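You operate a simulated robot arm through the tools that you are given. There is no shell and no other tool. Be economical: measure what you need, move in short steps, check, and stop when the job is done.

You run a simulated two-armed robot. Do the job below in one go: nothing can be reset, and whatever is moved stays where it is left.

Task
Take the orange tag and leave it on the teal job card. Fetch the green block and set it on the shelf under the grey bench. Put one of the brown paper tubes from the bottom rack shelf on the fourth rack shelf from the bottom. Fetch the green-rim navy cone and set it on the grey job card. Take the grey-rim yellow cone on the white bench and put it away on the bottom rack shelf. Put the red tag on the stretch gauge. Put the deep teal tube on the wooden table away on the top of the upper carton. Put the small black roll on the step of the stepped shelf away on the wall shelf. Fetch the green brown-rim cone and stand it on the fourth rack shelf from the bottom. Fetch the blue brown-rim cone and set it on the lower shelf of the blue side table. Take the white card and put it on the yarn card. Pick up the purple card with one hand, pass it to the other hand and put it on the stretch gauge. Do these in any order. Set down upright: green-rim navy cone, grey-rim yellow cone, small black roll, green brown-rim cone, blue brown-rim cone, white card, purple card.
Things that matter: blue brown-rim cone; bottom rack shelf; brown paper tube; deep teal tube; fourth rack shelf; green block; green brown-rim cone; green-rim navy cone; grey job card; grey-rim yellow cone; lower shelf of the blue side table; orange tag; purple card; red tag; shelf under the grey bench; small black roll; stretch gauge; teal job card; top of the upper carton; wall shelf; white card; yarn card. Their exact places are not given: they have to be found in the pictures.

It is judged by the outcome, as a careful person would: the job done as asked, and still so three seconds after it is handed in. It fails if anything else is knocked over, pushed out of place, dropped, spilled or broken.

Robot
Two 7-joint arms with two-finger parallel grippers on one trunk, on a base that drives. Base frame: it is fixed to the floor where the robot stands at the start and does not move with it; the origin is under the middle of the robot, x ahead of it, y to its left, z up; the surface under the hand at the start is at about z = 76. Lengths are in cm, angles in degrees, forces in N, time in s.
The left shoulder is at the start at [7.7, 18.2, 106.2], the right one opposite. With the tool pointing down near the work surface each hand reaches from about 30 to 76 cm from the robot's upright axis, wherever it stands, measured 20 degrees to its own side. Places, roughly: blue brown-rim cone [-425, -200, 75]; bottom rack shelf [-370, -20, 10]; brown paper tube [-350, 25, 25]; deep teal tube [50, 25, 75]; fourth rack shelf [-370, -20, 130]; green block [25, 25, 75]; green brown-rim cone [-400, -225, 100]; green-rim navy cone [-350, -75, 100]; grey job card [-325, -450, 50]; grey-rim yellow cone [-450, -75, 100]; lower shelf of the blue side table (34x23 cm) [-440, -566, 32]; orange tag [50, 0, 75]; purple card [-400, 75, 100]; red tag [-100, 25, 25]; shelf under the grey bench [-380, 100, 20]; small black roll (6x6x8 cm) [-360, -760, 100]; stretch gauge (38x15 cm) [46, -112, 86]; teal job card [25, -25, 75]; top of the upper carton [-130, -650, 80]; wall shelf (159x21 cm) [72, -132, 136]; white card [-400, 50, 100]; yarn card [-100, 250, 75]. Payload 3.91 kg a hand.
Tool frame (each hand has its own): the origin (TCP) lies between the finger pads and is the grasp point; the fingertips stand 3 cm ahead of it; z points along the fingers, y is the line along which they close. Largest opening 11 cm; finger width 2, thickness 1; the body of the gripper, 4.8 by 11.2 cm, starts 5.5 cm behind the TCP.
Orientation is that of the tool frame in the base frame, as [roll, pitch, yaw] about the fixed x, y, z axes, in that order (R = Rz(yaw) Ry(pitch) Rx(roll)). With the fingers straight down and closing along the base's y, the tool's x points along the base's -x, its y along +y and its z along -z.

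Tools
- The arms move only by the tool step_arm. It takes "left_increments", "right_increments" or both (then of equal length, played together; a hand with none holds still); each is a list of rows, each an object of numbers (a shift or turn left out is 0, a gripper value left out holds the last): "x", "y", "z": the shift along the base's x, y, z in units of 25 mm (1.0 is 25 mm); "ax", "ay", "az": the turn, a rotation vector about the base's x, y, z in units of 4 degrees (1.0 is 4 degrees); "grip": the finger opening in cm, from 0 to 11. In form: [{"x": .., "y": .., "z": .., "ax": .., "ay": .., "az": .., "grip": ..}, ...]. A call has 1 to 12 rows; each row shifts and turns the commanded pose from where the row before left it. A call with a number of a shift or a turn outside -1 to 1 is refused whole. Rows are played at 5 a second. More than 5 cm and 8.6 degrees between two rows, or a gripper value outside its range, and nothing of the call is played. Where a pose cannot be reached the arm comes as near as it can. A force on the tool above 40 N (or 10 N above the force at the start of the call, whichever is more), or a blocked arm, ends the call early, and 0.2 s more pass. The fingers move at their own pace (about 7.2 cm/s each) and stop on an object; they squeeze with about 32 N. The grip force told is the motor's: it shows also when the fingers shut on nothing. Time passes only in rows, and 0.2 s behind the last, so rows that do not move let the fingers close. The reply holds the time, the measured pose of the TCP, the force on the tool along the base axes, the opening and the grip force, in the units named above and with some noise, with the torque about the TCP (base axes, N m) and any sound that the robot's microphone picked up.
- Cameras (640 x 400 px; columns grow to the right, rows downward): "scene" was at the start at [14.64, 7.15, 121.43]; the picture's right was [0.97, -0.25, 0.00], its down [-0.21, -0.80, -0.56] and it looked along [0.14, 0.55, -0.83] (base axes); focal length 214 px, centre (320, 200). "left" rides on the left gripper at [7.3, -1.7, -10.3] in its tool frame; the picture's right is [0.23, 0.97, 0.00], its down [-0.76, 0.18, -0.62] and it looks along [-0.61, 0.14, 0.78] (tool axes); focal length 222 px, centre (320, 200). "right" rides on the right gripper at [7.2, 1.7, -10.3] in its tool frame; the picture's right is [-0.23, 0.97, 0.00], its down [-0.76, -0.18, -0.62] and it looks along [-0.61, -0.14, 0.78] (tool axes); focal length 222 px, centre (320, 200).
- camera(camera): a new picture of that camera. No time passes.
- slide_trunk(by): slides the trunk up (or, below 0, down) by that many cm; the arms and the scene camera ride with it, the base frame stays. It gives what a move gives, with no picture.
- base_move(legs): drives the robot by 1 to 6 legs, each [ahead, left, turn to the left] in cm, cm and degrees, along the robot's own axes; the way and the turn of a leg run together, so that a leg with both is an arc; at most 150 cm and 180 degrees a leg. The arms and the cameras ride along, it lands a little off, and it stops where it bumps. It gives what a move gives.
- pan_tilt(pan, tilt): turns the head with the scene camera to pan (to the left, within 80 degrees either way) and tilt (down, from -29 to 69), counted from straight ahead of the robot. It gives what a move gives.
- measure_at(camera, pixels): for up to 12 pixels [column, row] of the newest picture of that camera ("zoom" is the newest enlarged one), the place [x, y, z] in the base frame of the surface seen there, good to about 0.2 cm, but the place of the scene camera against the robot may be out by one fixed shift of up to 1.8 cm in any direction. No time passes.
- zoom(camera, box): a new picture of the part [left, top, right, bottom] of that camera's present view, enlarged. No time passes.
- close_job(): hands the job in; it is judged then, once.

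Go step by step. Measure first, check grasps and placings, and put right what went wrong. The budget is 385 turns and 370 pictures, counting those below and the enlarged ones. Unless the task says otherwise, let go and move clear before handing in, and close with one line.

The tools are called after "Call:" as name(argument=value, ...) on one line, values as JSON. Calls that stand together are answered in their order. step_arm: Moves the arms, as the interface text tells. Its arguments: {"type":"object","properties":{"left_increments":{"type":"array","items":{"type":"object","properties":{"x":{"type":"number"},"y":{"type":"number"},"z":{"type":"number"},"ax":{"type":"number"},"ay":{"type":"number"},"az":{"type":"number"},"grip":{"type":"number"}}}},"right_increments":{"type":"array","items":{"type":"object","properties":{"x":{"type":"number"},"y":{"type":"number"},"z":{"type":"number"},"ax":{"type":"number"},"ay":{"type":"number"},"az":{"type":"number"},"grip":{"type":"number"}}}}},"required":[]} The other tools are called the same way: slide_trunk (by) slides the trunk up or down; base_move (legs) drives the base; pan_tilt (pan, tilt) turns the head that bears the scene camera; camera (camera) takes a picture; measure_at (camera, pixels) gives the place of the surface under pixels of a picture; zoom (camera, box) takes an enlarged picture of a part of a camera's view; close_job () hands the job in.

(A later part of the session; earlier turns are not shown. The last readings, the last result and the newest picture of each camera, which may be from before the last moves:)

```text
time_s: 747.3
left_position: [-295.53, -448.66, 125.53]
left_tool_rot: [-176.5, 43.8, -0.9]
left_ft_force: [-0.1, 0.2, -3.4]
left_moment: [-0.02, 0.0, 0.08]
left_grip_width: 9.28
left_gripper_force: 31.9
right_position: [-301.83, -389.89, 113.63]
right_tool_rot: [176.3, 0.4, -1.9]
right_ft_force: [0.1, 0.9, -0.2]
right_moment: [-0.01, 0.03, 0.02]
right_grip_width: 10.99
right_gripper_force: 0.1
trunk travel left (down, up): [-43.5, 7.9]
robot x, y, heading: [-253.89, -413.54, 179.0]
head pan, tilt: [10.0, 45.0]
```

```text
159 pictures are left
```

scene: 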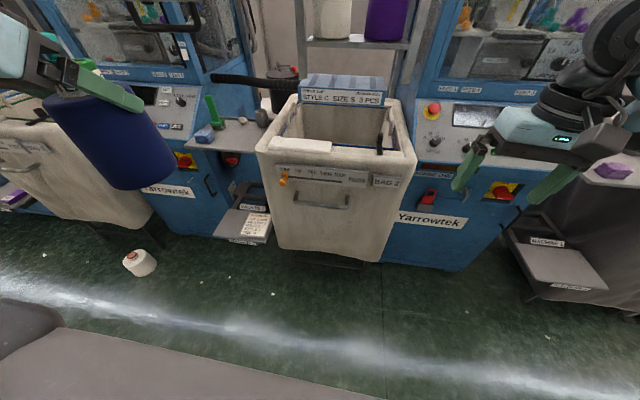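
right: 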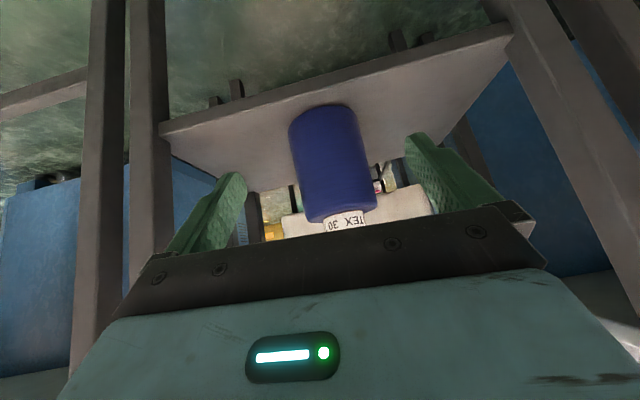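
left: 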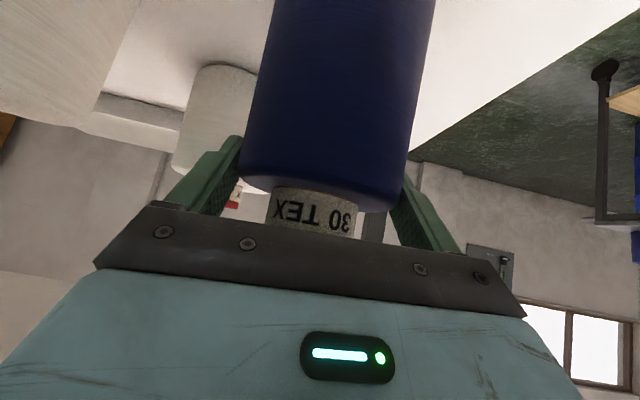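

The tray at (245,222) carries a card. Zoom and measure.

Call:
zoom(camera="scene", box=[180, 170, 300, 260])

Call:
measure_at(camera="zoom", pixels=[[380, 205], [340, 305], [460, 345], [480, 240], [405, 275], [310, 220], [190, 300], [340, 170], [470, 190], [250, 250]])

```text
4.44 times, centred on (240, 215) of scene
```

zoom: 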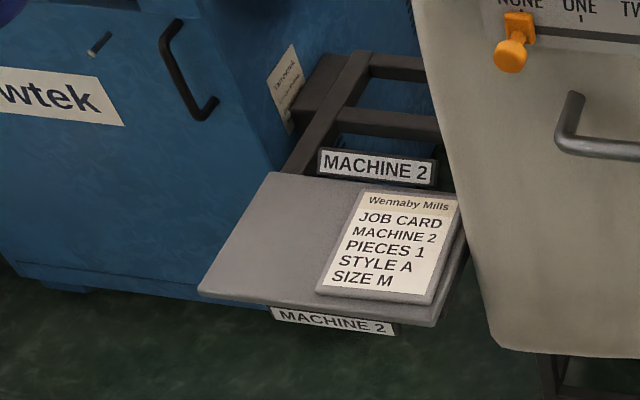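

```text
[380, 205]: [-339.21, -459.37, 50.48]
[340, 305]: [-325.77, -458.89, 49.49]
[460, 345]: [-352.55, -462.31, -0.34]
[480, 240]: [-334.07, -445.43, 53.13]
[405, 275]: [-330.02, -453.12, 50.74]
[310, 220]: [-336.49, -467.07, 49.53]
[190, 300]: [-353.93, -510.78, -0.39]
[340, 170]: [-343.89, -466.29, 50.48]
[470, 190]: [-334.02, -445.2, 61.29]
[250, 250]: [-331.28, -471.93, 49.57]
```

Card centre ≈(−332,−453), top z≈51. Retract the right hand a bit, lower the trunk, and bring the left hand over the card.

Call:
step_arm(right_increments=[{"x": 1}, {"x": 1}, {"x": 1}, {"x": 1}])

Call:
slide_trunk(by=-30)

Call:
base_move(legs=[[14, 5, 1]])

Call:
camera(camera="scene")

```text
time_s: 748.3
left_position: [-295.47, -448.65, 125.51]
left_tool_rot: [-176.5, 43.8, -0.9]
left_ft_force: [0.2, -0.7, -2.8]
left_moment: [-0.02, -0.01, 0.01]
left_grip_width: 9.28
left_gripper_force: 32.2
right_position: [-291.81, -389.91, 113.6]
right_tool_rot: [176.4, 0.5, -1.8]
right_ft_force: [-0.3, -0.3, -0.4]
right_moment: [0.01, 0.01, 0.0]
right_grip_width: 10.95
right_gripper_force: 0.1
trunk travel left (down, up): [-43.5, 7.9]
robot x, y, heading: [-254.36, -413.52, 179.0]
head pan, tilt: [10.0, 45.0]
```

```text
time_s: 751.3
left_position: [-295.47, -448.59, 95.52]
left_tool_rot: [-176.5, 43.8, -0.9]
left_ft_force: [0.5, -0.1, -3.8]
left_moment: [-0.01, 0.02, 0.03]
left_grip_width: 9.3
left_gripper_force: 31.6
right_position: [-291.65, -389.9, 83.61]
right_tool_rot: [176.4, 0.3, -2.0]
right_ft_force: [0.1, 0.4, -0.1]
right_moment: [-0.03, -0.01, -0.02]
right_grip_width: 11.01
right_gripper_force: 0.0
trunk travel left (down, up): [-13.5, 37.9]
robot x, y, heading: [-254.3, -413.09, 178.5]
head pan, tilt: [10.0, 45.0]
```

```text
time_s: 752.6
left_position: [-309.02, -454.21, 95.48]
left_tool_rot: [-176.4, 43.8, 0.1]
left_ft_force: [0.7, -0.1, -3.5]
left_moment: [0.02, -0.01, 0.01]
left_grip_width: 9.27
left_gripper_force: 32.7
right_position: [-306.31, -395.57, 83.6]
right_tool_rot: [176.5, 0.4, -0.9]
right_ft_force: [-0.2, -0.2, -0.6]
right_moment: [0.01, -0.02, 0.01]
right_grip_width: 10.99
right_gripper_force: 0.0
trunk travel left (down, up): [-13.5, 37.9]
robot x, y, heading: [-268.36, -418.3, 180.1]
head pan, tilt: [10.0, 45.0]
```

```text
157 pictures are left
```

scene: 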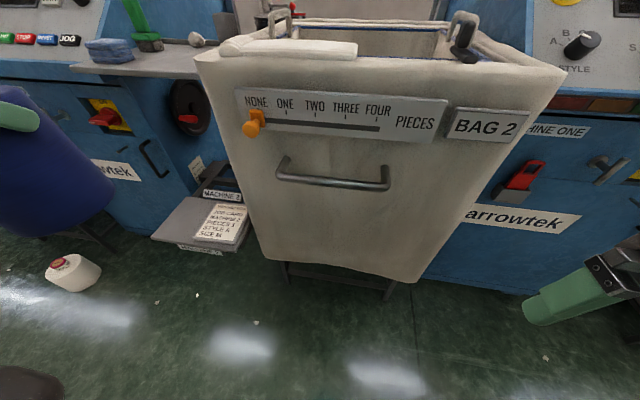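

Call:
step_arm(left_increments=[{"z": -1}, {"z": -1}, {"z": -1}, {"z": -1}, {"z": -1}, {"z": -1}, {"z": -1, "x": -0.5}, {"z": -1, "x": -0.5}, {"x": -0.8}, {"x": -0.8}])

Call:
camera(camera="left")

Call:
camera(camera="scene")

```text
time_s: 754.8
left_position: [-319.0, -457.07, 78.08]
left_tool_rot: [-176.5, 43.8, 0.2]
left_ft_force: [0.6, 0.3, -2.8]
left_moment: [-0.03, -0.02, -0.02]
left_grip_width: 9.27
left_gripper_force: 31.8
left hand out of reach, approached as far as the arm can: row 3, 4, 5, 6
right_position: [-306.19, -395.37, 83.68]
right_tool_rot: [176.4, 0.4, -1.0]
right_ft_force: [0.0, -1.0, -0.1]
right_moment: [0.01, 0.04, -0.02]
right_grip_width: 11.0
right_gripper_force: 0.1
trunk travel left (down, up): [-13.5, 37.9]
robot x, y, heading: [-268.15, -418.09, 179.9]
head pan, tilt: [10.0, 45.0]
```

```text
156 pictures are left
```

left: 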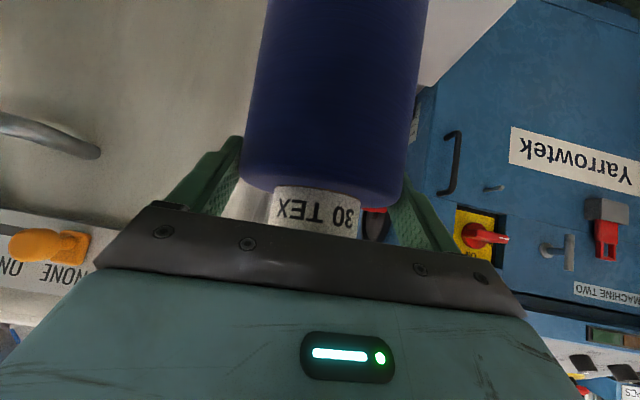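

```text
155 pictures are left
```

scene: 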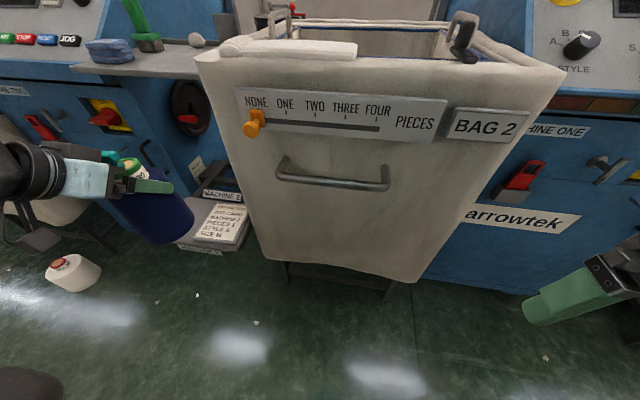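

Continue: lower the trunk 8, small base shift, and view.

Call:
slide_trunk(by=-8)

Call:
base_move(legs=[[6, -2.5, 0]])

Call:
step_arm(left_increments=[{"x": -1}, {"x": -1}, {"x": -0.5}])

Call:
camera(camera="left")

Call:
zoom(camera="scene", box=[60, 100, 300, 290])

```text
time_s: 756.0
left_position: [-318.98, -456.82, 70.01]
left_tool_rot: [-176.4, 43.9, 0.1]
left_ft_force: [0.1, -0.2, -2.3]
left_moment: [-0.04, -0.04, 0.01]
left_grip_width: 9.28
left_gripper_force: 32.2
right_position: [-306.22, -395.56, 75.72]
right_tool_rot: [176.4, 0.4, -0.9]
right_ft_force: [0.3, 0.3, -0.1]
right_moment: [0.04, 0.03, 0.01]
right_grip_width: 11.02
right_gripper_force: 0.0
trunk travel left (down, up): [-5.5, 45.9]
robot x, y, heading: [-268.31, -418.36, 179.9]
head pan, tilt: [10.0, 45.0]
```

```text
time_s: 757.0
left_position: [-324.9, -454.34, 69.99]
left_tool_rot: [-176.5, 43.8, 0.2]
left_ft_force: [0.5, 0.0, -2.7]
left_moment: [0.0, -0.03, 0.03]
left_grip_width: 9.29
left_gripper_force: 31.5
right_position: [-312.18, -392.9, 75.75]
right_tool_rot: [176.5, 0.4, -0.8]
right_ft_force: [0.0, 0.3, 0.3]
right_moment: [0.02, -0.02, 0.02]
right_grip_width: 10.99
right_gripper_force: 0.1
trunk travel left (down, up): [-5.5, 45.9]
robot x, y, heading: [-274.04, -416.02, 180.1]
head pan, tilt: [10.0, 45.0]
```

```text
time_s: 757.8
left_position: [-331.24, -454.31, 70.09]
left_tool_rot: [-176.5, 43.7, 0.2]
left_ft_force: [0.0, 0.2, -2.6]
left_moment: [0.02, -0.03, 0.0]
left_grip_width: 9.31
left_gripper_force: 32.1
right_position: [-312.26, -392.94, 75.6]
right_tool_rot: [176.5, 0.4, -0.9]
right_ft_force: [0.8, -0.4, 0.5]
right_moment: [0.0, -0.01, -0.01]
right_grip_width: 10.99
right_gripper_force: 0.0
trunk travel left (down, up): [-5.5, 45.9]
robot x, y, heading: [-274.08, -416.01, 180.0]
head pan, tilt: [10.0, 45.0]
```

```text
154 pictures are left
```

left: 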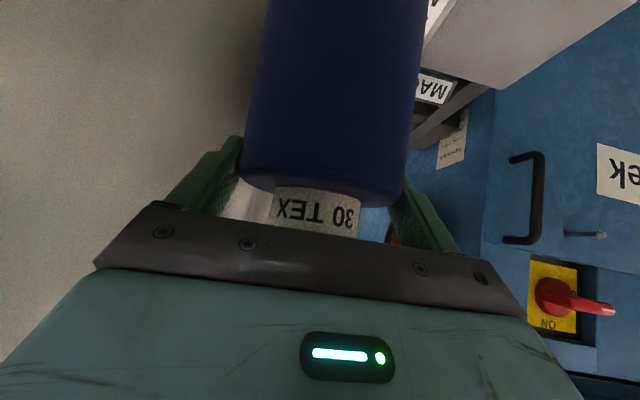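

```text
2.11 times, centred on (180, 195) of scene
```

zoom: 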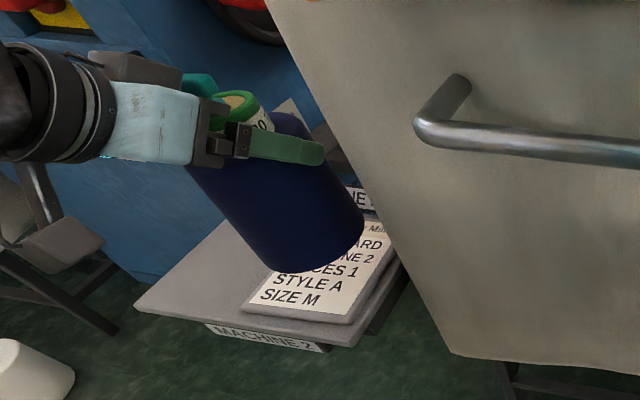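

Over the card. Lower slowly to contact (~z 64).

Call:
step_arm(left_increments=[{"x": 0.2, "z": -0.8}, {"z": -0.7}, {"z": -0.4}, {"z": -0.2}, {"z": -0.12}, {"z": -0.12}, {}])

Call:
zoom(camera="scene", box=[60, 100, 300, 290])

```text
time_s: 759.4
left_position: [-330.73, -454.33, 64.16]
left_tool_rot: [-176.4, 43.8, 0.0]
left_ft_force: [0.7, 0.8, -4.1]
left_moment: [-0.02, 0.01, 0.04]
left_grip_width: 9.26
left_gripper_force: 32.1
right_position: [-312.12, -392.91, 75.51]
right_tool_rot: [176.4, 0.4, -0.9]
right_ft_force: [-0.1, -0.2, 0.1]
right_moment: [0.01, 0.01, 0.02]
right_grip_width: 11.0
right_gripper_force: 0.1
trunk travel left (down, up): [-5.5, 45.9]
robot x, y, heading: [-274.57, -415.47, 179.9]
head pan, tilt: [10.0, 45.0]
```

```text
2.11 times, centred on (180, 195) of scene
```

zoom: 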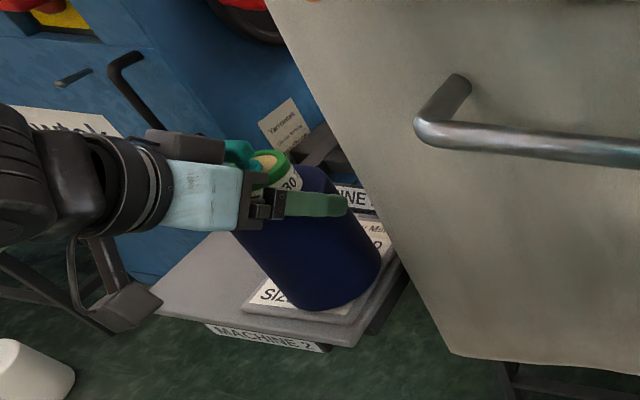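

Call:
step_arm(left_increments=[{"x": -0.2, "y": -0.15}, {"z": -0.15}, {"z": -0.12}, {"z": -0.12}, {}])

```text
time_s: 760.6
left_position: [-331.17, -454.5, 63.68]
left_tool_rot: [-176.7, 44.4, -0.2]
left_ft_force: [1.5, 4.3, 26.9]
left_moment: [-0.72, 0.45, -0.05]
left_grip_width: 9.3
left_gripper_force: 32.2
right_position: [-311.88, -392.76, 75.63]
right_tool_rot: [176.3, 0.5, -1.0]
right_ft_force: [0.4, 0.9, 0.0]
right_moment: [0.0, -0.03, 0.03]
right_grip_width: 11.02
right_gripper_force: 0.0
trunk travel left (down, up): [-5.5, 45.9]
robot x, y, heading: [-273.79, -415.85, 180.3]
head pan, tilt: [10.0, 45.0]
```

Contact. Open modestly and withdraw along the fingers.

Call:
step_arm(left_increments=[{"z": 0.12}, {"grip": 10.3}, {"grip": 10.3}, {}, {"x": 0.7, "z": 0.5}, {"x": 0.8, "z": 0.6}, {"x": 0.9, "z": 0.6}, {"x": 0.9, "z": 0.6}])

Call:
camera(camera="left")

Call:
zoom(camera="scene", box=[60, 100, 300, 290])

```text
time_s: 762.4
left_position: [-322.95, -454.78, 69.42]
left_tool_rot: [-176.6, 43.8, -0.1]
left_ft_force: [0.3, -0.6, -0.4]
left_moment: [0.01, 0.0, 0.0]
left_grip_width: 10.29
left_gripper_force: 0.0
right_position: [-312.17, -392.97, 75.65]
right_tool_rot: [176.4, 0.4, -0.8]
right_ft_force: [-0.3, 0.4, 0.4]
right_moment: [-0.01, -0.02, 0.0]
right_grip_width: 11.0
right_gripper_force: 0.1
trunk travel left (down, up): [-5.5, 45.9]
robot x, y, heading: [-274.16, -415.41, 179.7]
head pan, tilt: [10.0, 45.0]
```

```text
151 pictures are left
```

left: 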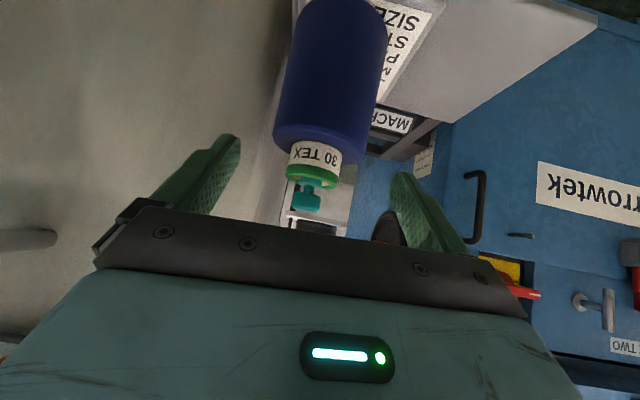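

```text
2.11 times, centred on (180, 195) of scene
```

zoom: 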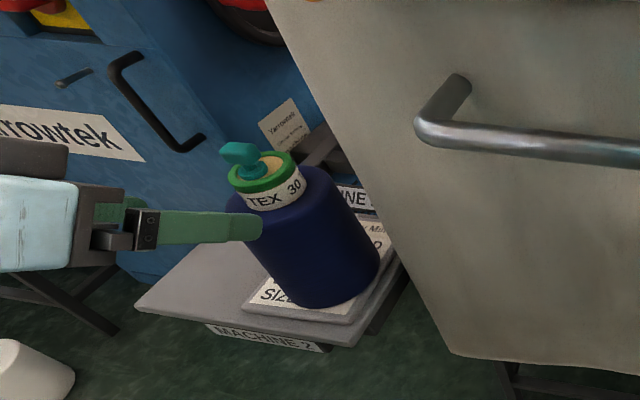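

Standing. Check how well it is on the card via the left camera.

Call:
measure_at(camera="left", pixels=[[300, 12], [432, 12], [380, 102], [316, 160], [335, 120], [280, 120], [385, 110], [400, 70]])

Call:
measure_at(camera="zoom", pixels=[[245, 300], [345, 318], [395, 250], [300, 300], [340, 295], [375, 265], [380, 210]])

```text
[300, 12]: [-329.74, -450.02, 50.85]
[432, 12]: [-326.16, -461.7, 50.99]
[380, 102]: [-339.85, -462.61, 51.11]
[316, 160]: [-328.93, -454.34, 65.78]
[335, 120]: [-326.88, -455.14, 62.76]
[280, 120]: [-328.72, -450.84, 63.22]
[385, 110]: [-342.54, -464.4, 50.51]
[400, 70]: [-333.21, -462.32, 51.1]
```

```text
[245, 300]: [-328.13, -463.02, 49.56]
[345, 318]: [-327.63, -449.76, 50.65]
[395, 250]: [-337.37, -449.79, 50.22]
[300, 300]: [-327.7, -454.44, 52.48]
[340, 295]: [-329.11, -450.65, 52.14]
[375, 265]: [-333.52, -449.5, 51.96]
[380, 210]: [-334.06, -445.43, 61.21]
```

The cone stands fully on the card (card y −450…−463). Next the black roll: back off, raise, and drive south in the lane.

Call:
base_move(legs=[[-16, 0, 0]])

Call:
slide_trunk(by=38)

Call:
step_arm(left_increments=[{"ay": -1, "x": 0.3, "grip": 11}, {"ay": -1, "x": 0.3}, {"ay": -1, "x": 0.3}, {"ay": -1}, {"ay": -1}, {"ay": -1}, {"ay": -1}, {"ay": -1}, {"ay": -1}, {"ay": -1}, {"ay": -1}])

Call:
base_move(legs=[[0, 0, 90], [140, -2, 0], [130, 0, 0]])

Call:
pan_tilt(pan=-40, tilt=20)

Call:
camera(camera="scene")

```text
time_s: 763.8
left_position: [-307.03, -454.94, 69.38]
left_tool_rot: [-176.6, 43.8, 0.2]
left_ft_force: [1.0, 0.6, 0.5]
left_moment: [0.0, 0.03, 0.01]
left_grip_width: 10.32
left_gripper_force: 0.1
right_position: [-296.19, -393.04, 75.74]
right_tool_rot: [176.4, 0.4, -0.7]
right_ft_force: [1.1, 0.7, 0.4]
right_moment: [-0.01, 0.01, 0.03]
right_grip_width: 10.99
right_gripper_force: 0.1
trunk travel left (down, up): [-5.5, 45.9]
robot x, y, heading: [-258.14, -415.39, 179.9]
head pan, tilt: [10.0, 45.0]
```

```text
time_s: 767.5
left_position: [-306.91, -454.77, 107.28]
left_tool_rot: [-176.7, 43.7, 0.2]
left_ft_force: [-0.1, -0.8, -0.6]
left_moment: [0.03, 0.03, 0.01]
left_grip_width: 10.27
left_gripper_force: 0.0
right_position: [-296.29, -392.87, 113.71]
right_tool_rot: [176.4, 0.3, -0.8]
right_ft_force: [-0.3, -0.2, 0.6]
right_moment: [0.0, -0.01, 0.03]
right_grip_width: 10.99
right_gripper_force: 0.1
trunk travel left (down, up): [-43.5, 7.9]
robot x, y, heading: [-258.51, -415.86, 179.9]
head pan, tilt: [10.0, 45.0]
```

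```text
time_s: 769.9
left_position: [-304.83, -454.89, 107.28]
left_tool_rot: [-176.7, -0.3, 0.1]
left_ft_force: [-0.3, 0.0, -0.7]
left_moment: [-0.01, 0.0, -0.01]
left_grip_width: 11.0
left_gripper_force: 0.0
right_position: [-296.35, -392.94, 113.6]
right_tool_rot: [176.4, 0.4, -0.7]
right_ft_force: [0.3, 0.5, -0.4]
right_moment: [0.02, 0.0, -0.02]
right_grip_width: 10.97
right_gripper_force: 0.0
trunk travel left (down, up): [-43.5, 7.9]
robot x, y, heading: [-258.22, -415.9, 180.2]
head pan, tilt: [10.0, 45.0]
```

```text
time_s: 782.9
left_position: [-223.16, -635.95, 107.13]
left_tool_rot: [-176.7, -0.5, 90.1]
left_ft_force: [-0.6, -1.1, 0.3]
left_moment: [0.12, 0.02, 0.0]
left_grip_width: 10.99
left_gripper_force: 0.0
right_position: [-284.95, -627.29, 113.32]
right_tool_rot: [176.3, 0.2, 89.0]
right_ft_force: [0.2, -0.7, -0.5]
right_moment: [0.07, -0.01, -0.02]
right_grip_width: 11.01
right_gripper_force: 0.0
trunk travel left (down, up): [-43.5, 7.9]
robot x, y, heading: [-262.11, -588.6, -90.4]
head pan, tilt: [10.0, 45.0]
stopped in leg 3: the robot was blocked; the commanded pose is now the measured one
```

```text
time_s: 784.1
left_position: [-223.03, -635.39, 107.44]
left_tool_rot: [-176.8, 0.0, 90.0]
left_ft_force: [0.2, 0.3, 0.4]
left_moment: [0.01, 0.0, 0.02]
left_grip_width: 10.97
left_gripper_force: 0.0
right_position: [-284.99, -626.68, 113.81]
right_tool_rot: [176.4, 0.5, 89.0]
right_ft_force: [0.6, 1.1, 0.2]
right_moment: [-0.02, 0.0, 0.01]
right_grip_width: 11.02
right_gripper_force: 0.0
trunk travel left (down, up): [-43.5, 7.9]
robot x, y, heading: [-261.51, -588.91, -90.2]
head pan, tilt: [-40.0, 20.0]
```

```text
149 pictures are left
```

scene: 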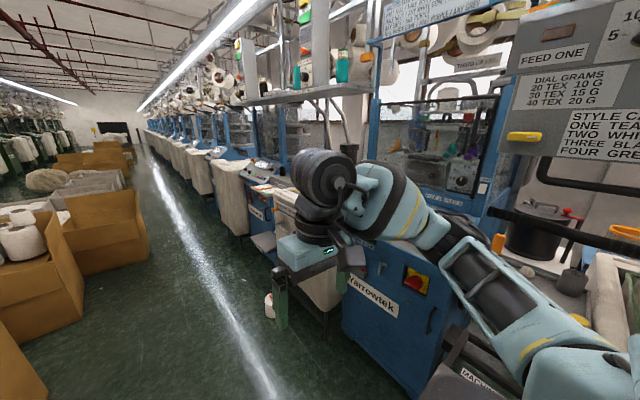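

Blocked at y≈−589, likely the green basin on the left floor. Look.

Call:
pan_tilt(pan=45, tilt=50)

Call:
camera(camera="scene")

```text
time_s: 785.7
left_position: [-223.07, -635.34, 107.35]
left_tool_rot: [-176.7, -0.1, 90.0]
left_ft_force: [-0.2, -0.2, 0.1]
left_moment: [0.02, -0.01, -0.02]
left_grip_width: 11.0
left_gripper_force: 0.1
right_position: [-284.9, -626.81, 113.56]
right_tool_rot: [176.4, 0.5, 89.0]
right_ft_force: [0.3, -1.2, 0.3]
right_moment: [0.0, -0.01, 0.01]
right_grip_width: 10.99
right_gripper_force: 0.0
trunk travel left (down, up): [-43.5, 7.9]
robot x, y, heading: [-262.14, -588.73, -90.2]
head pan, tilt: [45.0, 50.0]
```

```text
148 pictures are left
```

scene: 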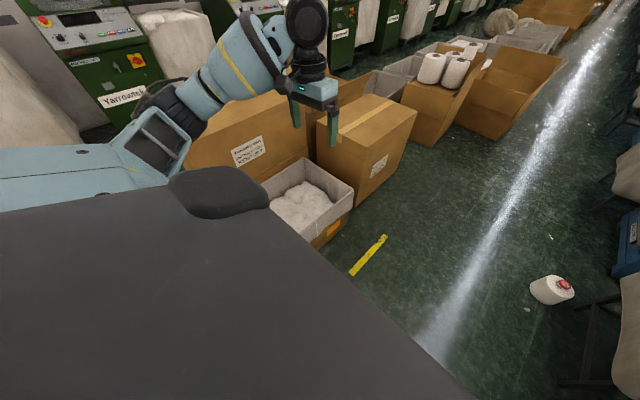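

Call:
base_move(legs=[[-30, 0, 0]])

Call:
pan_tilt(pan=15, tilt=55)

Call:
camera(camera="scene")

```text
time_s: 787.8
left_position: [-222.85, -605.46, 107.36]
left_tool_rot: [-176.8, -0.1, 90.3]
left_ft_force: [-0.9, 0.5, 0.1]
left_moment: [-0.02, 0.02, 0.0]
left_grip_width: 11.02
left_gripper_force: 0.1
right_position: [-284.75, -597.04, 113.72]
right_tool_rot: [176.3, 0.4, 89.2]
right_ft_force: [-0.1, -0.1, 1.0]
right_moment: [-0.04, -0.01, 0.01]
right_grip_width: 10.98
right_gripper_force: 0.0
trunk travel left (down, up): [-43.5, 7.9]
robot x, y, heading: [-261.99, -559.03, -90.1]
head pan, tilt: [45.0, 50.0]
```

```text
time_s: 788.7
left_position: [-222.9, -605.44, 107.51]
left_tool_rot: [-176.7, -0.1, 90.1]
left_ft_force: [1.0, -0.7, -0.2]
left_moment: [-0.01, -0.01, 0.03]
left_grip_width: 11.01
left_gripper_force: 0.1
right_position: [-284.74, -597.0, 113.7]
right_tool_rot: [176.4, 0.5, 89.1]
right_ft_force: [0.1, 0.0, 0.8]
right_moment: [-0.04, -0.01, -0.01]
right_grip_width: 10.98
right_gripper_force: 0.1
trunk travel left (down, up): [-43.5, 7.9]
robot x, y, heading: [-262.16, -559.18, -89.9]
head pan, tilt: [15.0, 55.0]
```

```text
147 pictures are left
```

scene: 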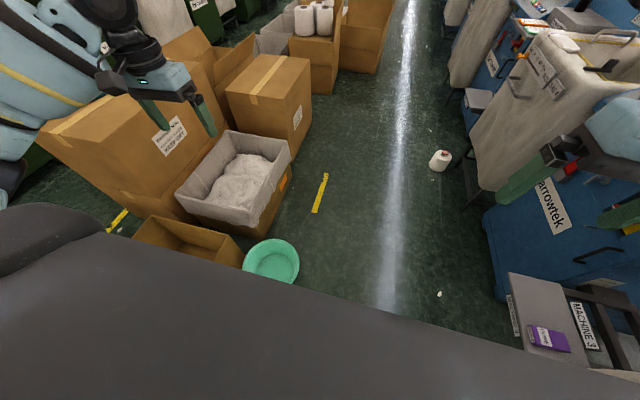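

Call:
measure_at(camera="scene", pixels=[[298, 262], [245, 268], [272, 282], [270, 240], [525, 340], [515, 275], [440, 162], [290, 175], [290, 240]])

```text
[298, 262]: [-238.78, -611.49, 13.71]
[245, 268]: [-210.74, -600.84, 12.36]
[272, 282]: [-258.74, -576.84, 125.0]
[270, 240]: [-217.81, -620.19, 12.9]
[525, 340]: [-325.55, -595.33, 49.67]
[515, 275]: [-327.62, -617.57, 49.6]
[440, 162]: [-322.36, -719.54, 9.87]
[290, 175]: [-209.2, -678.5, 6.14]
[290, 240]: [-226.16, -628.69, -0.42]
```

Basin's edge is at x≈−239. Shift right to x≈−274 and continue south.

Call:
base_move(legs=[[0, -12, 0], [135, 0, 0]])

Call:
pan_tilt(pan=-55, tilt=22)

Call:
camera(camera="scene")

```text
time_s: 796.7
left_position: [-234.79, -739.96, 107.39]
left_tool_rot: [-176.7, -0.1, 90.1]
left_ft_force: [-0.1, -0.1, 0.5]
left_moment: [0.02, 0.0, -0.01]
left_grip_width: 10.99
left_gripper_force: 0.1
right_position: [-296.72, -731.29, 113.64]
right_tool_rot: [176.4, 0.5, 89.1]
right_ft_force: [-1.0, 0.2, 0.4]
right_moment: [-0.01, 0.01, 0.02]
right_grip_width: 11.01
right_gripper_force: 0.0
trunk travel left (down, up): [-43.5, 7.9]
robot x, y, heading: [-273.55, -693.66, -90.1]
head pan, tilt: [15.0, 55.0]
```

```text
time_s: 798.1
left_position: [-234.69, -739.95, 107.49]
left_tool_rot: [-176.6, -0.1, 90.1]
left_ft_force: [0.1, -0.5, 0.0]
left_moment: [0.04, 0.0, 0.0]
left_grip_width: 11.01
left_gripper_force: 0.1
right_position: [-296.67, -731.4, 113.58]
right_tool_rot: [176.4, 0.4, 89.1]
right_ft_force: [-0.1, -0.3, 0.6]
right_moment: [0.0, -0.05, 0.0]
right_grip_width: 11.01
right_gripper_force: 0.1
trunk travel left (down, up): [-43.5, 7.9]
robot x, y, heading: [-273.84, -693.65, -90.0]
head pan, tilt: [-55.0, 22.0]
```

```text
146 pictures are left
```

scene: 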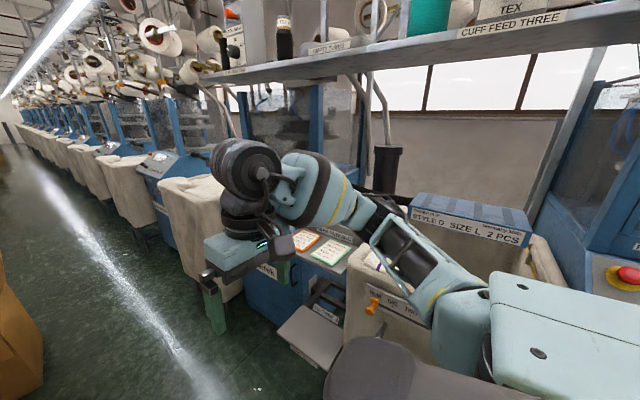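

A ledge with cards lies ahead-right. Move on to y≈−738 and turn to face it.

Call:
base_move(legs=[[44, 10, 0], [0, 0, -90]])

Call:
pan_tilt(pan=0, tilt=30)

Call:
camera(camera="scene")

```text
time_s: 804.8
left_position: [-310.04, -777.42, 107.47]
left_tool_rot: [-176.7, -0.1, 0.1]
left_ft_force: [1.0, 1.1, 0.0]
left_moment: [-0.01, 0.04, 0.0]
left_grip_width: 10.98
left_gripper_force: 0.0
right_position: [-301.65, -715.39, 113.67]
right_tool_rot: [176.4, 0.5, -0.9]
right_ft_force: [0.2, -0.3, 0.9]
right_moment: [-0.03, -0.03, -0.01]
right_grip_width: 10.98
right_gripper_force: 0.2
trunk travel left (down, up): [-43.5, 7.9]
robot x, y, heading: [-263.74, -738.28, 179.7]
head pan, tilt: [-55.0, 22.0]
```

```text
time_s: 806.0
left_position: [-310.16, -777.45, 107.4]
left_tool_rot: [-176.6, -0.1, 0.1]
left_ft_force: [-0.5, 0.5, -0.8]
left_moment: [-0.03, -0.03, 0.0]
left_grip_width: 11.01
left_gripper_force: 0.1
right_position: [-301.61, -715.48, 113.69]
right_tool_rot: [176.3, 0.5, -1.0]
right_ft_force: [0.3, 0.5, 0.7]
right_moment: [-0.01, 0.02, 0.03]
right_grip_width: 11.01
right_gripper_force: 0.1
trunk travel left (down, up): [-43.5, 7.9]
robot x, y, heading: [-263.58, -738.3, 180.0]
head pan, tilt: [0.0, 30.0]
```

```text
145 pictures are left
```

scene: 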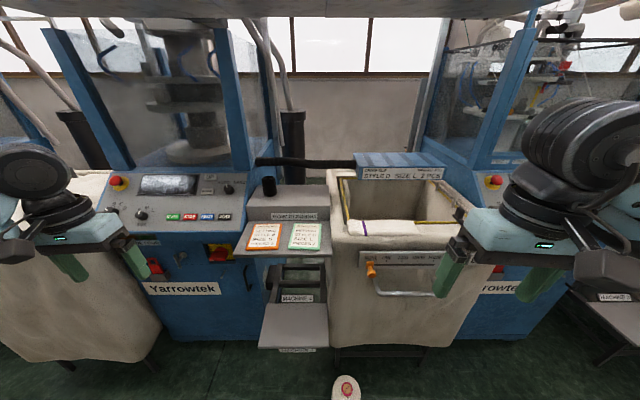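

The stepped ledge: two cards on the lower part, and the small black roll at (270,187) on the raised step. Zoom and measure.

Call:
zoom(camera="scene", box=[220, 140, 360, 260])

Call:
measure_at(camera="zoom", pixels=[[225, 168], [225, 195], [210, 190], [245, 190], [225, 215], [330, 230], [350, 270], [250, 350], [400, 350], [130, 290], [300, 110], [500, 230]])

```text
3.33 times, centred on (290, 200) of scene
```

zoom: 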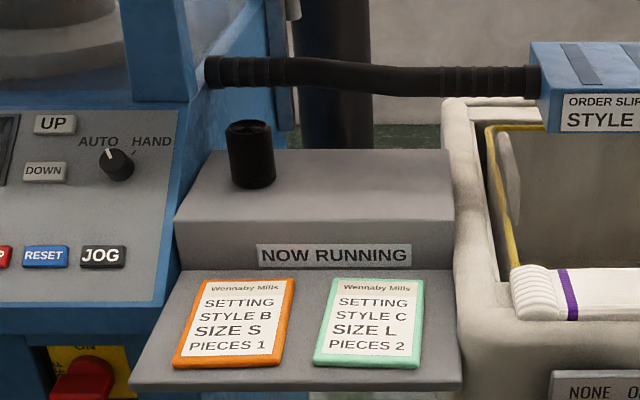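

```text
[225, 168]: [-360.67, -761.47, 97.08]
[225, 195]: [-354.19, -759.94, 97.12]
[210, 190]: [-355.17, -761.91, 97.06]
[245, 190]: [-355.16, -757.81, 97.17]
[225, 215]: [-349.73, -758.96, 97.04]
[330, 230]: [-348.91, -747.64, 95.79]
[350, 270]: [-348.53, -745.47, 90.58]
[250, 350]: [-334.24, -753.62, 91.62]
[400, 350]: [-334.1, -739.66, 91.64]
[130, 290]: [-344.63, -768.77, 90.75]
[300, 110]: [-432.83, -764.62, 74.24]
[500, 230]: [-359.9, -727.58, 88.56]
```

Call:
measure_at(camera="zoom", pixels=[[250, 126], [250, 160], [235, 160], [268, 160], [253, 186], [300, 60], [300, 90], [180, 150]])

Call:
camera(camera="left")

```text
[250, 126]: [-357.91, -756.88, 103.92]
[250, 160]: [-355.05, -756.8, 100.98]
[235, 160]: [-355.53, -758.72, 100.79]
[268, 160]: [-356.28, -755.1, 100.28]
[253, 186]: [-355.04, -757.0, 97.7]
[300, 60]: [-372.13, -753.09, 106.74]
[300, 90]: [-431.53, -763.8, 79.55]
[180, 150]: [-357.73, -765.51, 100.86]
```

```text
143 pictures are left
```

left: 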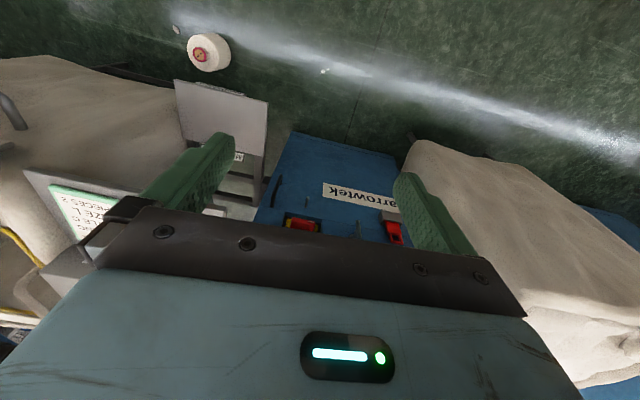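

Roll ≈(−357.7,−757), z 97–104.5. Tilt the left hand 40° and approach from the front, keeping the base clear of the tray and floor cone.

Call:
step_arm(left_increments=[{"ay": 0.85, "grip": 9}, {"ay": 0.85}, {"ay": 0.85}, {"ay": 0.85}, {"ay": 0.85}, {"ay": 0.85}, {"ay": 0.85}, {"ay": 0.85}, {"ay": 0.85}, {"ay": 0.85}, {"ay": 0.85}, {"ay": 0.7}])

Call:
base_move(legs=[[16, -2, 0]])

Call:
step_arm(left_increments=[{"y": 1}, {"y": 1}, {"y": 1}, {"y": 1}, {"y": 1}, {"y": 1}, {"y": 1}])

Call:
camera(camera="left")

```text
time_s: 808.6
left_position: [-310.08, -777.23, 107.59]
left_tool_rot: [-176.6, 40.2, 0.1]
left_ft_force: [-0.1, -0.8, 0.0]
left_moment: [0.0, 0.02, -0.03]
left_grip_width: 9.01
left_gripper_force: 0.0
right_position: [-301.51, -715.55, 113.69]
right_tool_rot: [176.5, 0.4, -0.9]
right_ft_force: [0.2, -0.3, 0.3]
right_moment: [0.0, 0.0, 0.01]
right_grip_width: 10.96
right_gripper_force: 0.1
trunk travel left (down, up): [-43.5, 7.9]
robot x, y, heading: [-263.51, -738.42, 179.8]
head pan, tilt: [0.0, 30.0]
```

```text
time_s: 810.0
left_position: [-325.81, -775.2, 107.53]
left_tool_rot: [-176.6, 40.2, -0.1]
left_ft_force: [-0.3, 0.5, -0.9]
left_moment: [0.0, 0.01, -0.02]
left_grip_width: 9.03
left_gripper_force: 0.0
right_position: [-317.23, -713.19, 113.52]
right_tool_rot: [176.4, 0.4, -1.1]
right_ft_force: [0.3, -0.2, -0.3]
right_moment: [-0.01, -0.02, -0.01]
right_grip_width: 10.98
right_gripper_force: 0.0
trunk travel left (down, up): [-43.5, 7.9]
robot x, y, heading: [-279.15, -736.49, 179.7]
head pan, tilt: [0.0, 30.0]
```

```text
time_s: 811.6
left_position: [-326.0, -757.7, 107.5]
left_tool_rot: [-176.7, 40.1, 0.0]
left_ft_force: [-0.6, 0.2, 0.0]
left_moment: [0.0, 0.0, -0.02]
left_grip_width: 8.97
left_gripper_force: 0.0
right_position: [-317.16, -713.24, 113.57]
right_tool_rot: [176.4, 0.5, -1.1]
right_ft_force: [-0.1, 0.1, -1.0]
right_moment: [0.01, 0.0, 0.01]
right_grip_width: 11.01
right_gripper_force: 0.0
trunk travel left (down, up): [-43.5, 7.9]
robot x, y, heading: [-279.35, -736.36, 179.7]
head pan, tilt: [0.0, 30.0]
```

```text
142 pictures are left
```

left: 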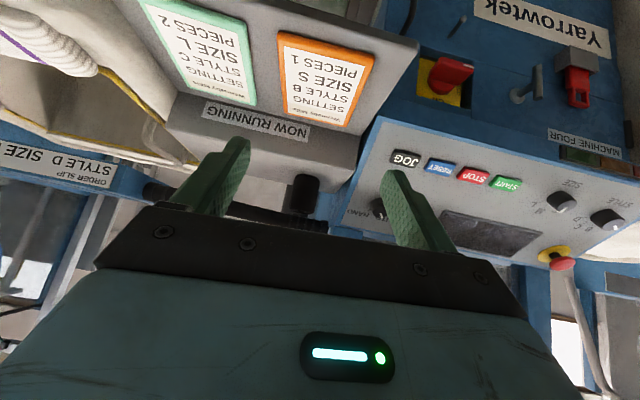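

Call:
measure_at(camera="left", pixels=[[305, 182], [293, 190], [317, 192], [300, 212], [306, 174], [347, 190], [360, 180], [330, 170], [385, 175]])

```text
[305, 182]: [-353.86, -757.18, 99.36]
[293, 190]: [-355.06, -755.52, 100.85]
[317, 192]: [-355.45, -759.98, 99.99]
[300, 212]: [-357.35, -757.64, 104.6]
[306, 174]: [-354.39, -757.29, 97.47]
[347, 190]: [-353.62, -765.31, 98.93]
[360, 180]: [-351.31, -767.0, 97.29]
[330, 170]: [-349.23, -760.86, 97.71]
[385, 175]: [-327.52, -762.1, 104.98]
```

Roll centre ≈(−356.7,−757.7). Advance with narrowed fingers.

Call:
step_arm(left_increments=[{"x": -1, "z": -0.4, "grip": 8}, {"x": -1, "z": -0.4}, {"x": -1, "z": -0.4}, {"x": -1, "z": -0.4}, {"x": -1, "z": -0.3}, {"x": -1, "z": -0.3}, {"x": -1}, {"x": -1}, {"x": -1}])

Call:
camera(camera="left")

```text
time_s: 813.6
left_position: [-348.41, -757.76, 101.96]
left_tool_rot: [-176.8, 40.1, -0.1]
left_ft_force: [0.5, 0.0, -0.2]
left_moment: [-0.01, -0.02, 0.04]
left_grip_width: 8.0
left_gripper_force: 0.1
right_position: [-317.09, -713.23, 113.68]
right_tool_rot: [176.3, 0.6, -1.1]
right_ft_force: [0.5, 0.7, -0.6]
right_moment: [0.03, -0.01, 0.0]
right_grip_width: 11.01
right_gripper_force: 0.0
trunk travel left (down, up): [-43.5, 7.9]
robot x, y, heading: [-279.11, -736.28, 179.6]
head pan, tilt: [0.0, 30.0]
```

```text
141 pictures are left
```

left: 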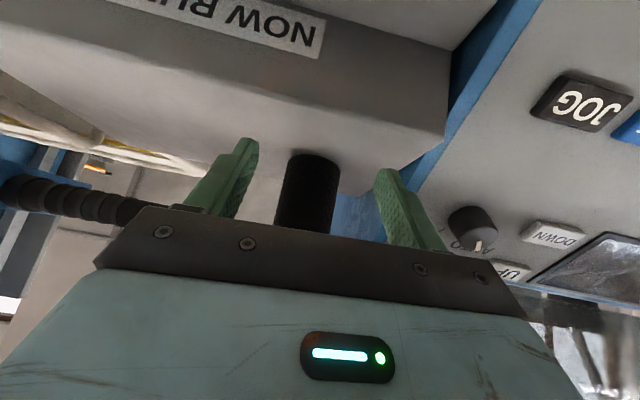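

Call:
step_arm(left_increments=[{"x": -1, "y": 0.15}, {"x": -1}, {"x": -1}, {"x": -0.3}, {"grip": 3}, {"grip": 3}, {}, {}])

Call:
camera(camera="left")

```text
time_s: 815.4
left_position: [-356.66, -757.43, 101.99]
left_tool_rot: [-176.6, 40.1, -0.1]
left_ft_force: [-0.7, -1.0, 1.5]
left_moment: [-0.11, 0.03, -0.01]
left_grip_width: 5.0
left_gripper_force: 31.7
right_position: [-317.17, -713.23, 113.64]
right_tool_rot: [176.3, 0.4, -1.1]
right_ft_force: [0.2, 0.8, 0.2]
right_moment: [0.04, 0.01, -0.01]
right_grip_width: 10.97
right_gripper_force: 0.0
trunk travel left (down, up): [-43.5, 7.9]
robot x, y, heading: [-279.25, -736.11, 179.8]
head pan, tilt: [0.0, 30.0]
```

```text
140 pictures are left
```

left: 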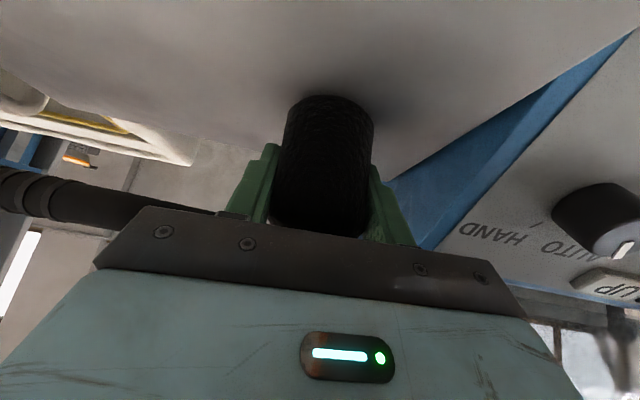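

Gripped. Lift and retreat.

Call:
step_arm(left_increments=[{"z": 0.6}, {"z": 0.8}, {"x": 1, "z": 0.4}, {"x": 1, "z": 0.4}, {"x": 1}, {"x": 1}, {"x": 1}, {"x": 1}, {"x": 1}, {"x": 1}, {"x": 1}, {"x": 1}])

Call:
base_move(legs=[[-10, 0, 0]])

Call:
camera(camera="scene")

```text
time_s: 818.0
left_position: [-331.39, -757.28, 107.41]
left_tool_rot: [-176.5, 40.0, -0.1]
left_ft_force: [-0.2, 1.4, -0.3]
left_moment: [0.0, 0.04, 0.02]
left_grip_width: 4.99
left_gripper_force: 32.1
right_position: [-316.91, -713.29, 113.7]
right_tool_rot: [176.4, 0.5, -1.1]
right_ft_force: [-0.1, -0.1, -0.4]
right_moment: [0.01, -0.03, -0.02]
right_grip_width: 11.02
right_gripper_force: 0.0
trunk travel left (down, up): [-43.5, 7.9]
robot x, y, heading: [-279.76, -736.22, 179.7]
head pan, tilt: [0.0, 30.0]
```

```text
time_s: 819.1
left_position: [-321.51, -757.39, 107.42]
left_tool_rot: [-176.6, 40.1, 0.0]
left_ft_force: [-0.9, 0.0, 0.1]
left_moment: [0.0, 0.04, 0.01]
left_grip_width: 4.98
left_gripper_force: 32.0
right_position: [-307.12, -713.36, 113.66]
right_tool_rot: [176.3, 0.5, -1.1]
right_ft_force: [-0.2, 0.3, -0.1]
right_moment: [0.01, 0.01, 0.02]
right_grip_width: 10.99
right_gripper_force: 0.0
trunk travel left (down, up): [-43.5, 7.9]
robot x, y, heading: [-269.14, -736.48, 179.6]
head pan, tilt: [0.0, 30.0]
```

```text
139 pictures are left
```

scene: 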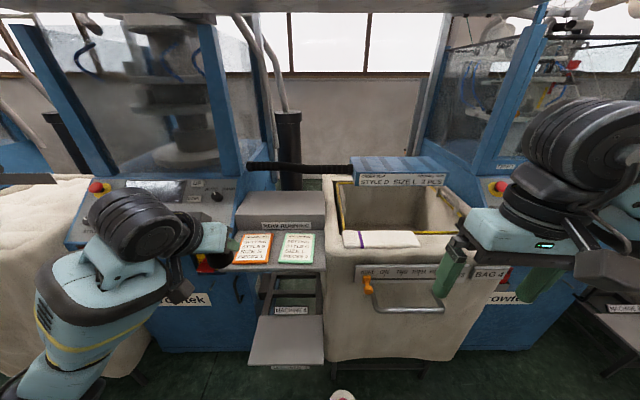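

Roll held. Drive north up the lane, then to the west side of the grey bench where the cards stand.

Call:
base_move(legs=[[0, 0, -89.6], [130, 3, 0], [130, 0, 0]])

Call:
base_move(legs=[[130, 0, 0], [130, 0, 0], [64, 0, 0]])

```text
time_s: 835.7
left_position: [-291.75, -423.65, 107.41]
left_tool_rot: [-176.5, 40.0, -89.8]
left_ft_force: [1.3, -0.1, -0.4]
left_moment: [0.0, -0.01, 0.0]
left_grip_width: 4.94
left_gripper_force: 32.3
right_position: [-247.76, -437.95, 113.57]
right_tool_rot: [176.4, 0.5, -90.8]
right_ft_force: [-0.5, 0.2, -1.0]
right_moment: [0.0, 0.02, -0.06]
right_grip_width: 10.99
right_gripper_force: 0.0
trunk travel left (down, up): [-43.5, 7.9]
robot x, y, heading: [-270.85, -475.98, 90.1]
head pan, tilt: [0.0, 30.0]
```

```text
time_s: 851.5
left_position: [-294.54, -98.97, 107.44]
left_tool_rot: [-176.6, 40.2, -89.7]
left_ft_force: [-0.3, 0.4, -0.5]
left_moment: [-0.04, 0.02, 0.02]
left_grip_width: 4.92
left_gripper_force: 32.1
right_position: [-250.57, -113.1, 113.78]
right_tool_rot: [176.4, 0.4, -90.7]
right_ft_force: [0.7, 0.3, -0.4]
right_moment: [-0.03, -0.01, 0.0]
right_grip_width: 10.98
right_gripper_force: 0.0
trunk travel left (down, up): [-43.5, 7.9]
robot x, y, heading: [-272.94, -150.98, 90.1]
head pan, tilt: [0.0, 30.0]
```

Call:
base_move(legs=[[0, 0, 90], [120, 0, 0], [118, 0, 0]])

Call:
base_move(legs=[[0, 0, -90], [110, 0, 0]])

Call:
pan_tilt(pan=-35, tilt=30)

Call:
camera(camera="scene")

```text
time_s: 866.8
left_position: [-557.38, -181.17, 107.35]
left_tool_rot: [-176.6, 40.1, 3.2]
left_ft_force: [-0.6, 0.4, 0.2]
left_moment: [-0.04, -0.02, -0.02]
left_grip_width: 4.94
left_gripper_force: 32.1
right_position: [-545.48, -136.45, 113.68]
right_tool_rot: [176.4, 0.4, 2.2]
right_ft_force: [0.4, -0.5, 0.2]
right_moment: [0.02, -0.02, 0.0]
right_grip_width: 11.0
right_gripper_force: 0.1
trunk travel left (down, up): [-43.5, 7.9]
robot x, y, heading: [-506.85, -157.17, -177.2]
head pan, tilt: [0.0, 30.0]
```

```text
time_s: 876.3
left_position: [-539.22, 3.93, 107.51]
left_tool_rot: [-176.6, 40.1, -85.2]
left_ft_force: [0.5, -0.4, -0.3]
left_moment: [-0.03, -0.02, 0.01]
left_grip_width: 4.95
left_gripper_force: 32.2
right_position: [-494.27, -6.85, 113.64]
right_tool_rot: [176.4, 0.5, -86.3]
right_ft_force: [0.1, -0.1, -0.6]
right_moment: [0.0, -0.02, 0.01]
right_grip_width: 11.01
right_gripper_force: 0.2
trunk travel left (down, up): [-43.5, 7.9]
robot x, y, heading: [-514.39, -46.23, 94.2]
head pan, tilt: [0.0, 30.0]
```

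```text
time_s: 877.3
left_position: [-539.18, 3.9, 107.44]
left_tool_rot: [-176.6, 40.1, -85.4]
left_ft_force: [-0.2, -0.8, 0.1]
left_moment: [0.0, 0.04, 0.0]
left_grip_width: 4.94
left_gripper_force: 31.9
right_position: [-494.26, -6.87, 113.69]
right_tool_rot: [176.4, 0.5, -86.4]
right_ft_force: [-0.1, 0.1, 0.6]
right_moment: [-0.01, 0.0, -0.02]
right_grip_width: 10.99
right_gripper_force: 0.0
trunk travel left (down, up): [-43.5, 7.9]
robot x, y, heading: [-513.95, -46.58, 94.4]
head pan, tilt: [-35.0, 30.0]
```

```text
138 pictures are left
```

scene: 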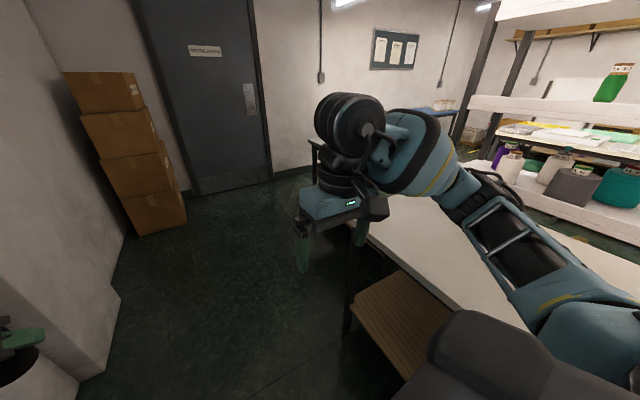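

A wall corner is close on the left. Measure it, the cartons and bench ends.

Call:
measure_at(camera="scene", pixels=[[118, 292], [90, 330], [100, 250], [185, 220], [150, 140], [345, 330], [370, 245], [310, 145], [325, 150], [450, 290]])

Call:
pan_tilt(pan=-55, tilt=25)

Call:
camera(camera="scene")

```text
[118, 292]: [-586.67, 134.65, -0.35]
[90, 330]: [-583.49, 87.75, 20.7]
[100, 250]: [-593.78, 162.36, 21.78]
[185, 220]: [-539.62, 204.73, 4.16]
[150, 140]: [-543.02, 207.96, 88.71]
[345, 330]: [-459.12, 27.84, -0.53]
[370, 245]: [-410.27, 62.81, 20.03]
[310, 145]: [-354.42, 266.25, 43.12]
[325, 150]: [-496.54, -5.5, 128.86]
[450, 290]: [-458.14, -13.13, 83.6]
```

```text
time_s: 878.1
left_position: [-539.2, 4.01, 107.38]
left_tool_rot: [-176.6, 40.1, -85.4]
left_ft_force: [0.1, -0.4, -0.9]
left_moment: [-0.02, -0.02, 0.01]
left_grip_width: 4.95
left_gripper_force: 31.2
right_position: [-494.27, -6.91, 113.57]
right_tool_rot: [176.4, 0.6, -86.4]
right_ft_force: [0.2, 0.0, -0.1]
right_moment: [0.05, -0.02, -0.03]
right_grip_width: 11.01
right_gripper_force: 0.1
trunk travel left (down, up): [-43.5, 7.9]
robot x, y, heading: [-513.97, -46.39, 94.1]
head pan, tilt: [-55.0, 25.0]
```

```text
137 pictures are left
```

scene: 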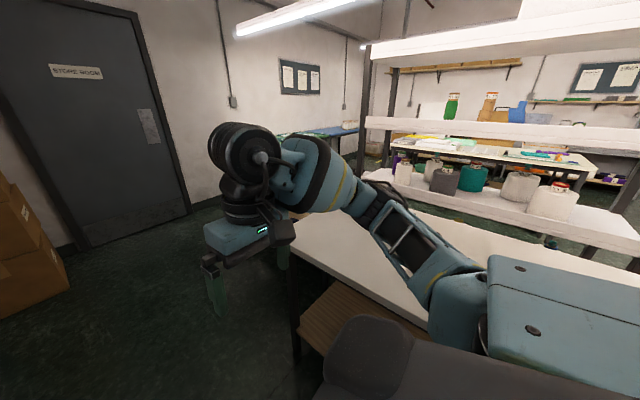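

The way is clear. Drive north to y≈65 and turn right to face the grey bench from behind.

Call:
base_move(legs=[[112, -2, -4], [0, 0, -90]])

Call:
pan_tilt(pan=0, tilt=40)

Call:
camera(camera="scene")

```text
time_s: 887.6
left_position: [-464.61, 87.49, 107.36]
left_tool_rot: [-176.6, 40.2, -178.2]
left_ft_force: [0.2, -0.2, -0.7]
left_moment: [0.0, 0.02, -0.02]
left_grip_width: 4.93
left_gripper_force: 32.4
right_position: [-477.53, 43.06, 113.6]
right_tool_rot: [176.4, 0.4, -179.3]
right_ft_force: [0.1, -0.1, 0.2]
right_moment: [-0.01, -0.01, 0.02]
right_grip_width: 11.01
right_gripper_force: 0.1
trunk travel left (down, up): [-43.5, 7.9]
robot x, y, heading: [-516.2, 65.34, 1.5]
head pan, tilt: [-55.0, 25.0]
```

```text
time_s: 888.8
left_position: [-464.66, 87.36, 107.53]
left_tool_rot: [-176.6, 40.1, -178.2]
left_ft_force: [0.6, -0.8, -0.2]
left_moment: [0.0, -0.02, -0.01]
left_grip_width: 4.93
left_gripper_force: 31.9
right_position: [-477.61, 43.03, 113.77]
right_tool_rot: [176.4, 0.5, -179.2]
right_ft_force: [0.2, 0.0, 0.0]
right_moment: [0.02, 0.01, 0.02]
right_grip_width: 10.98
right_gripper_force: 0.2
trunk travel left (down, up): [-43.5, 7.9]
robot x, y, heading: [-515.91, 64.9, 1.5]
head pan, tilt: [0.0, 40.0]
```

```text
136 pictures are left
```

scene: 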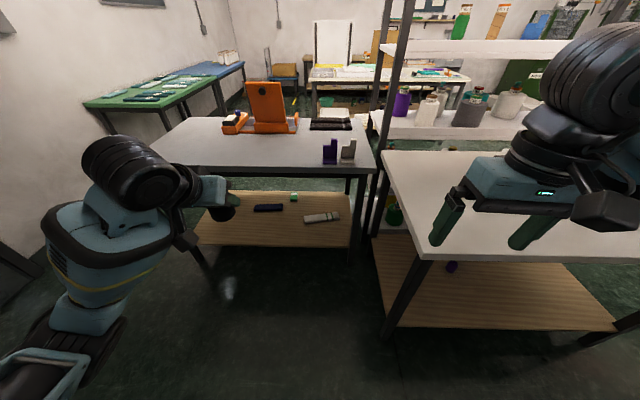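

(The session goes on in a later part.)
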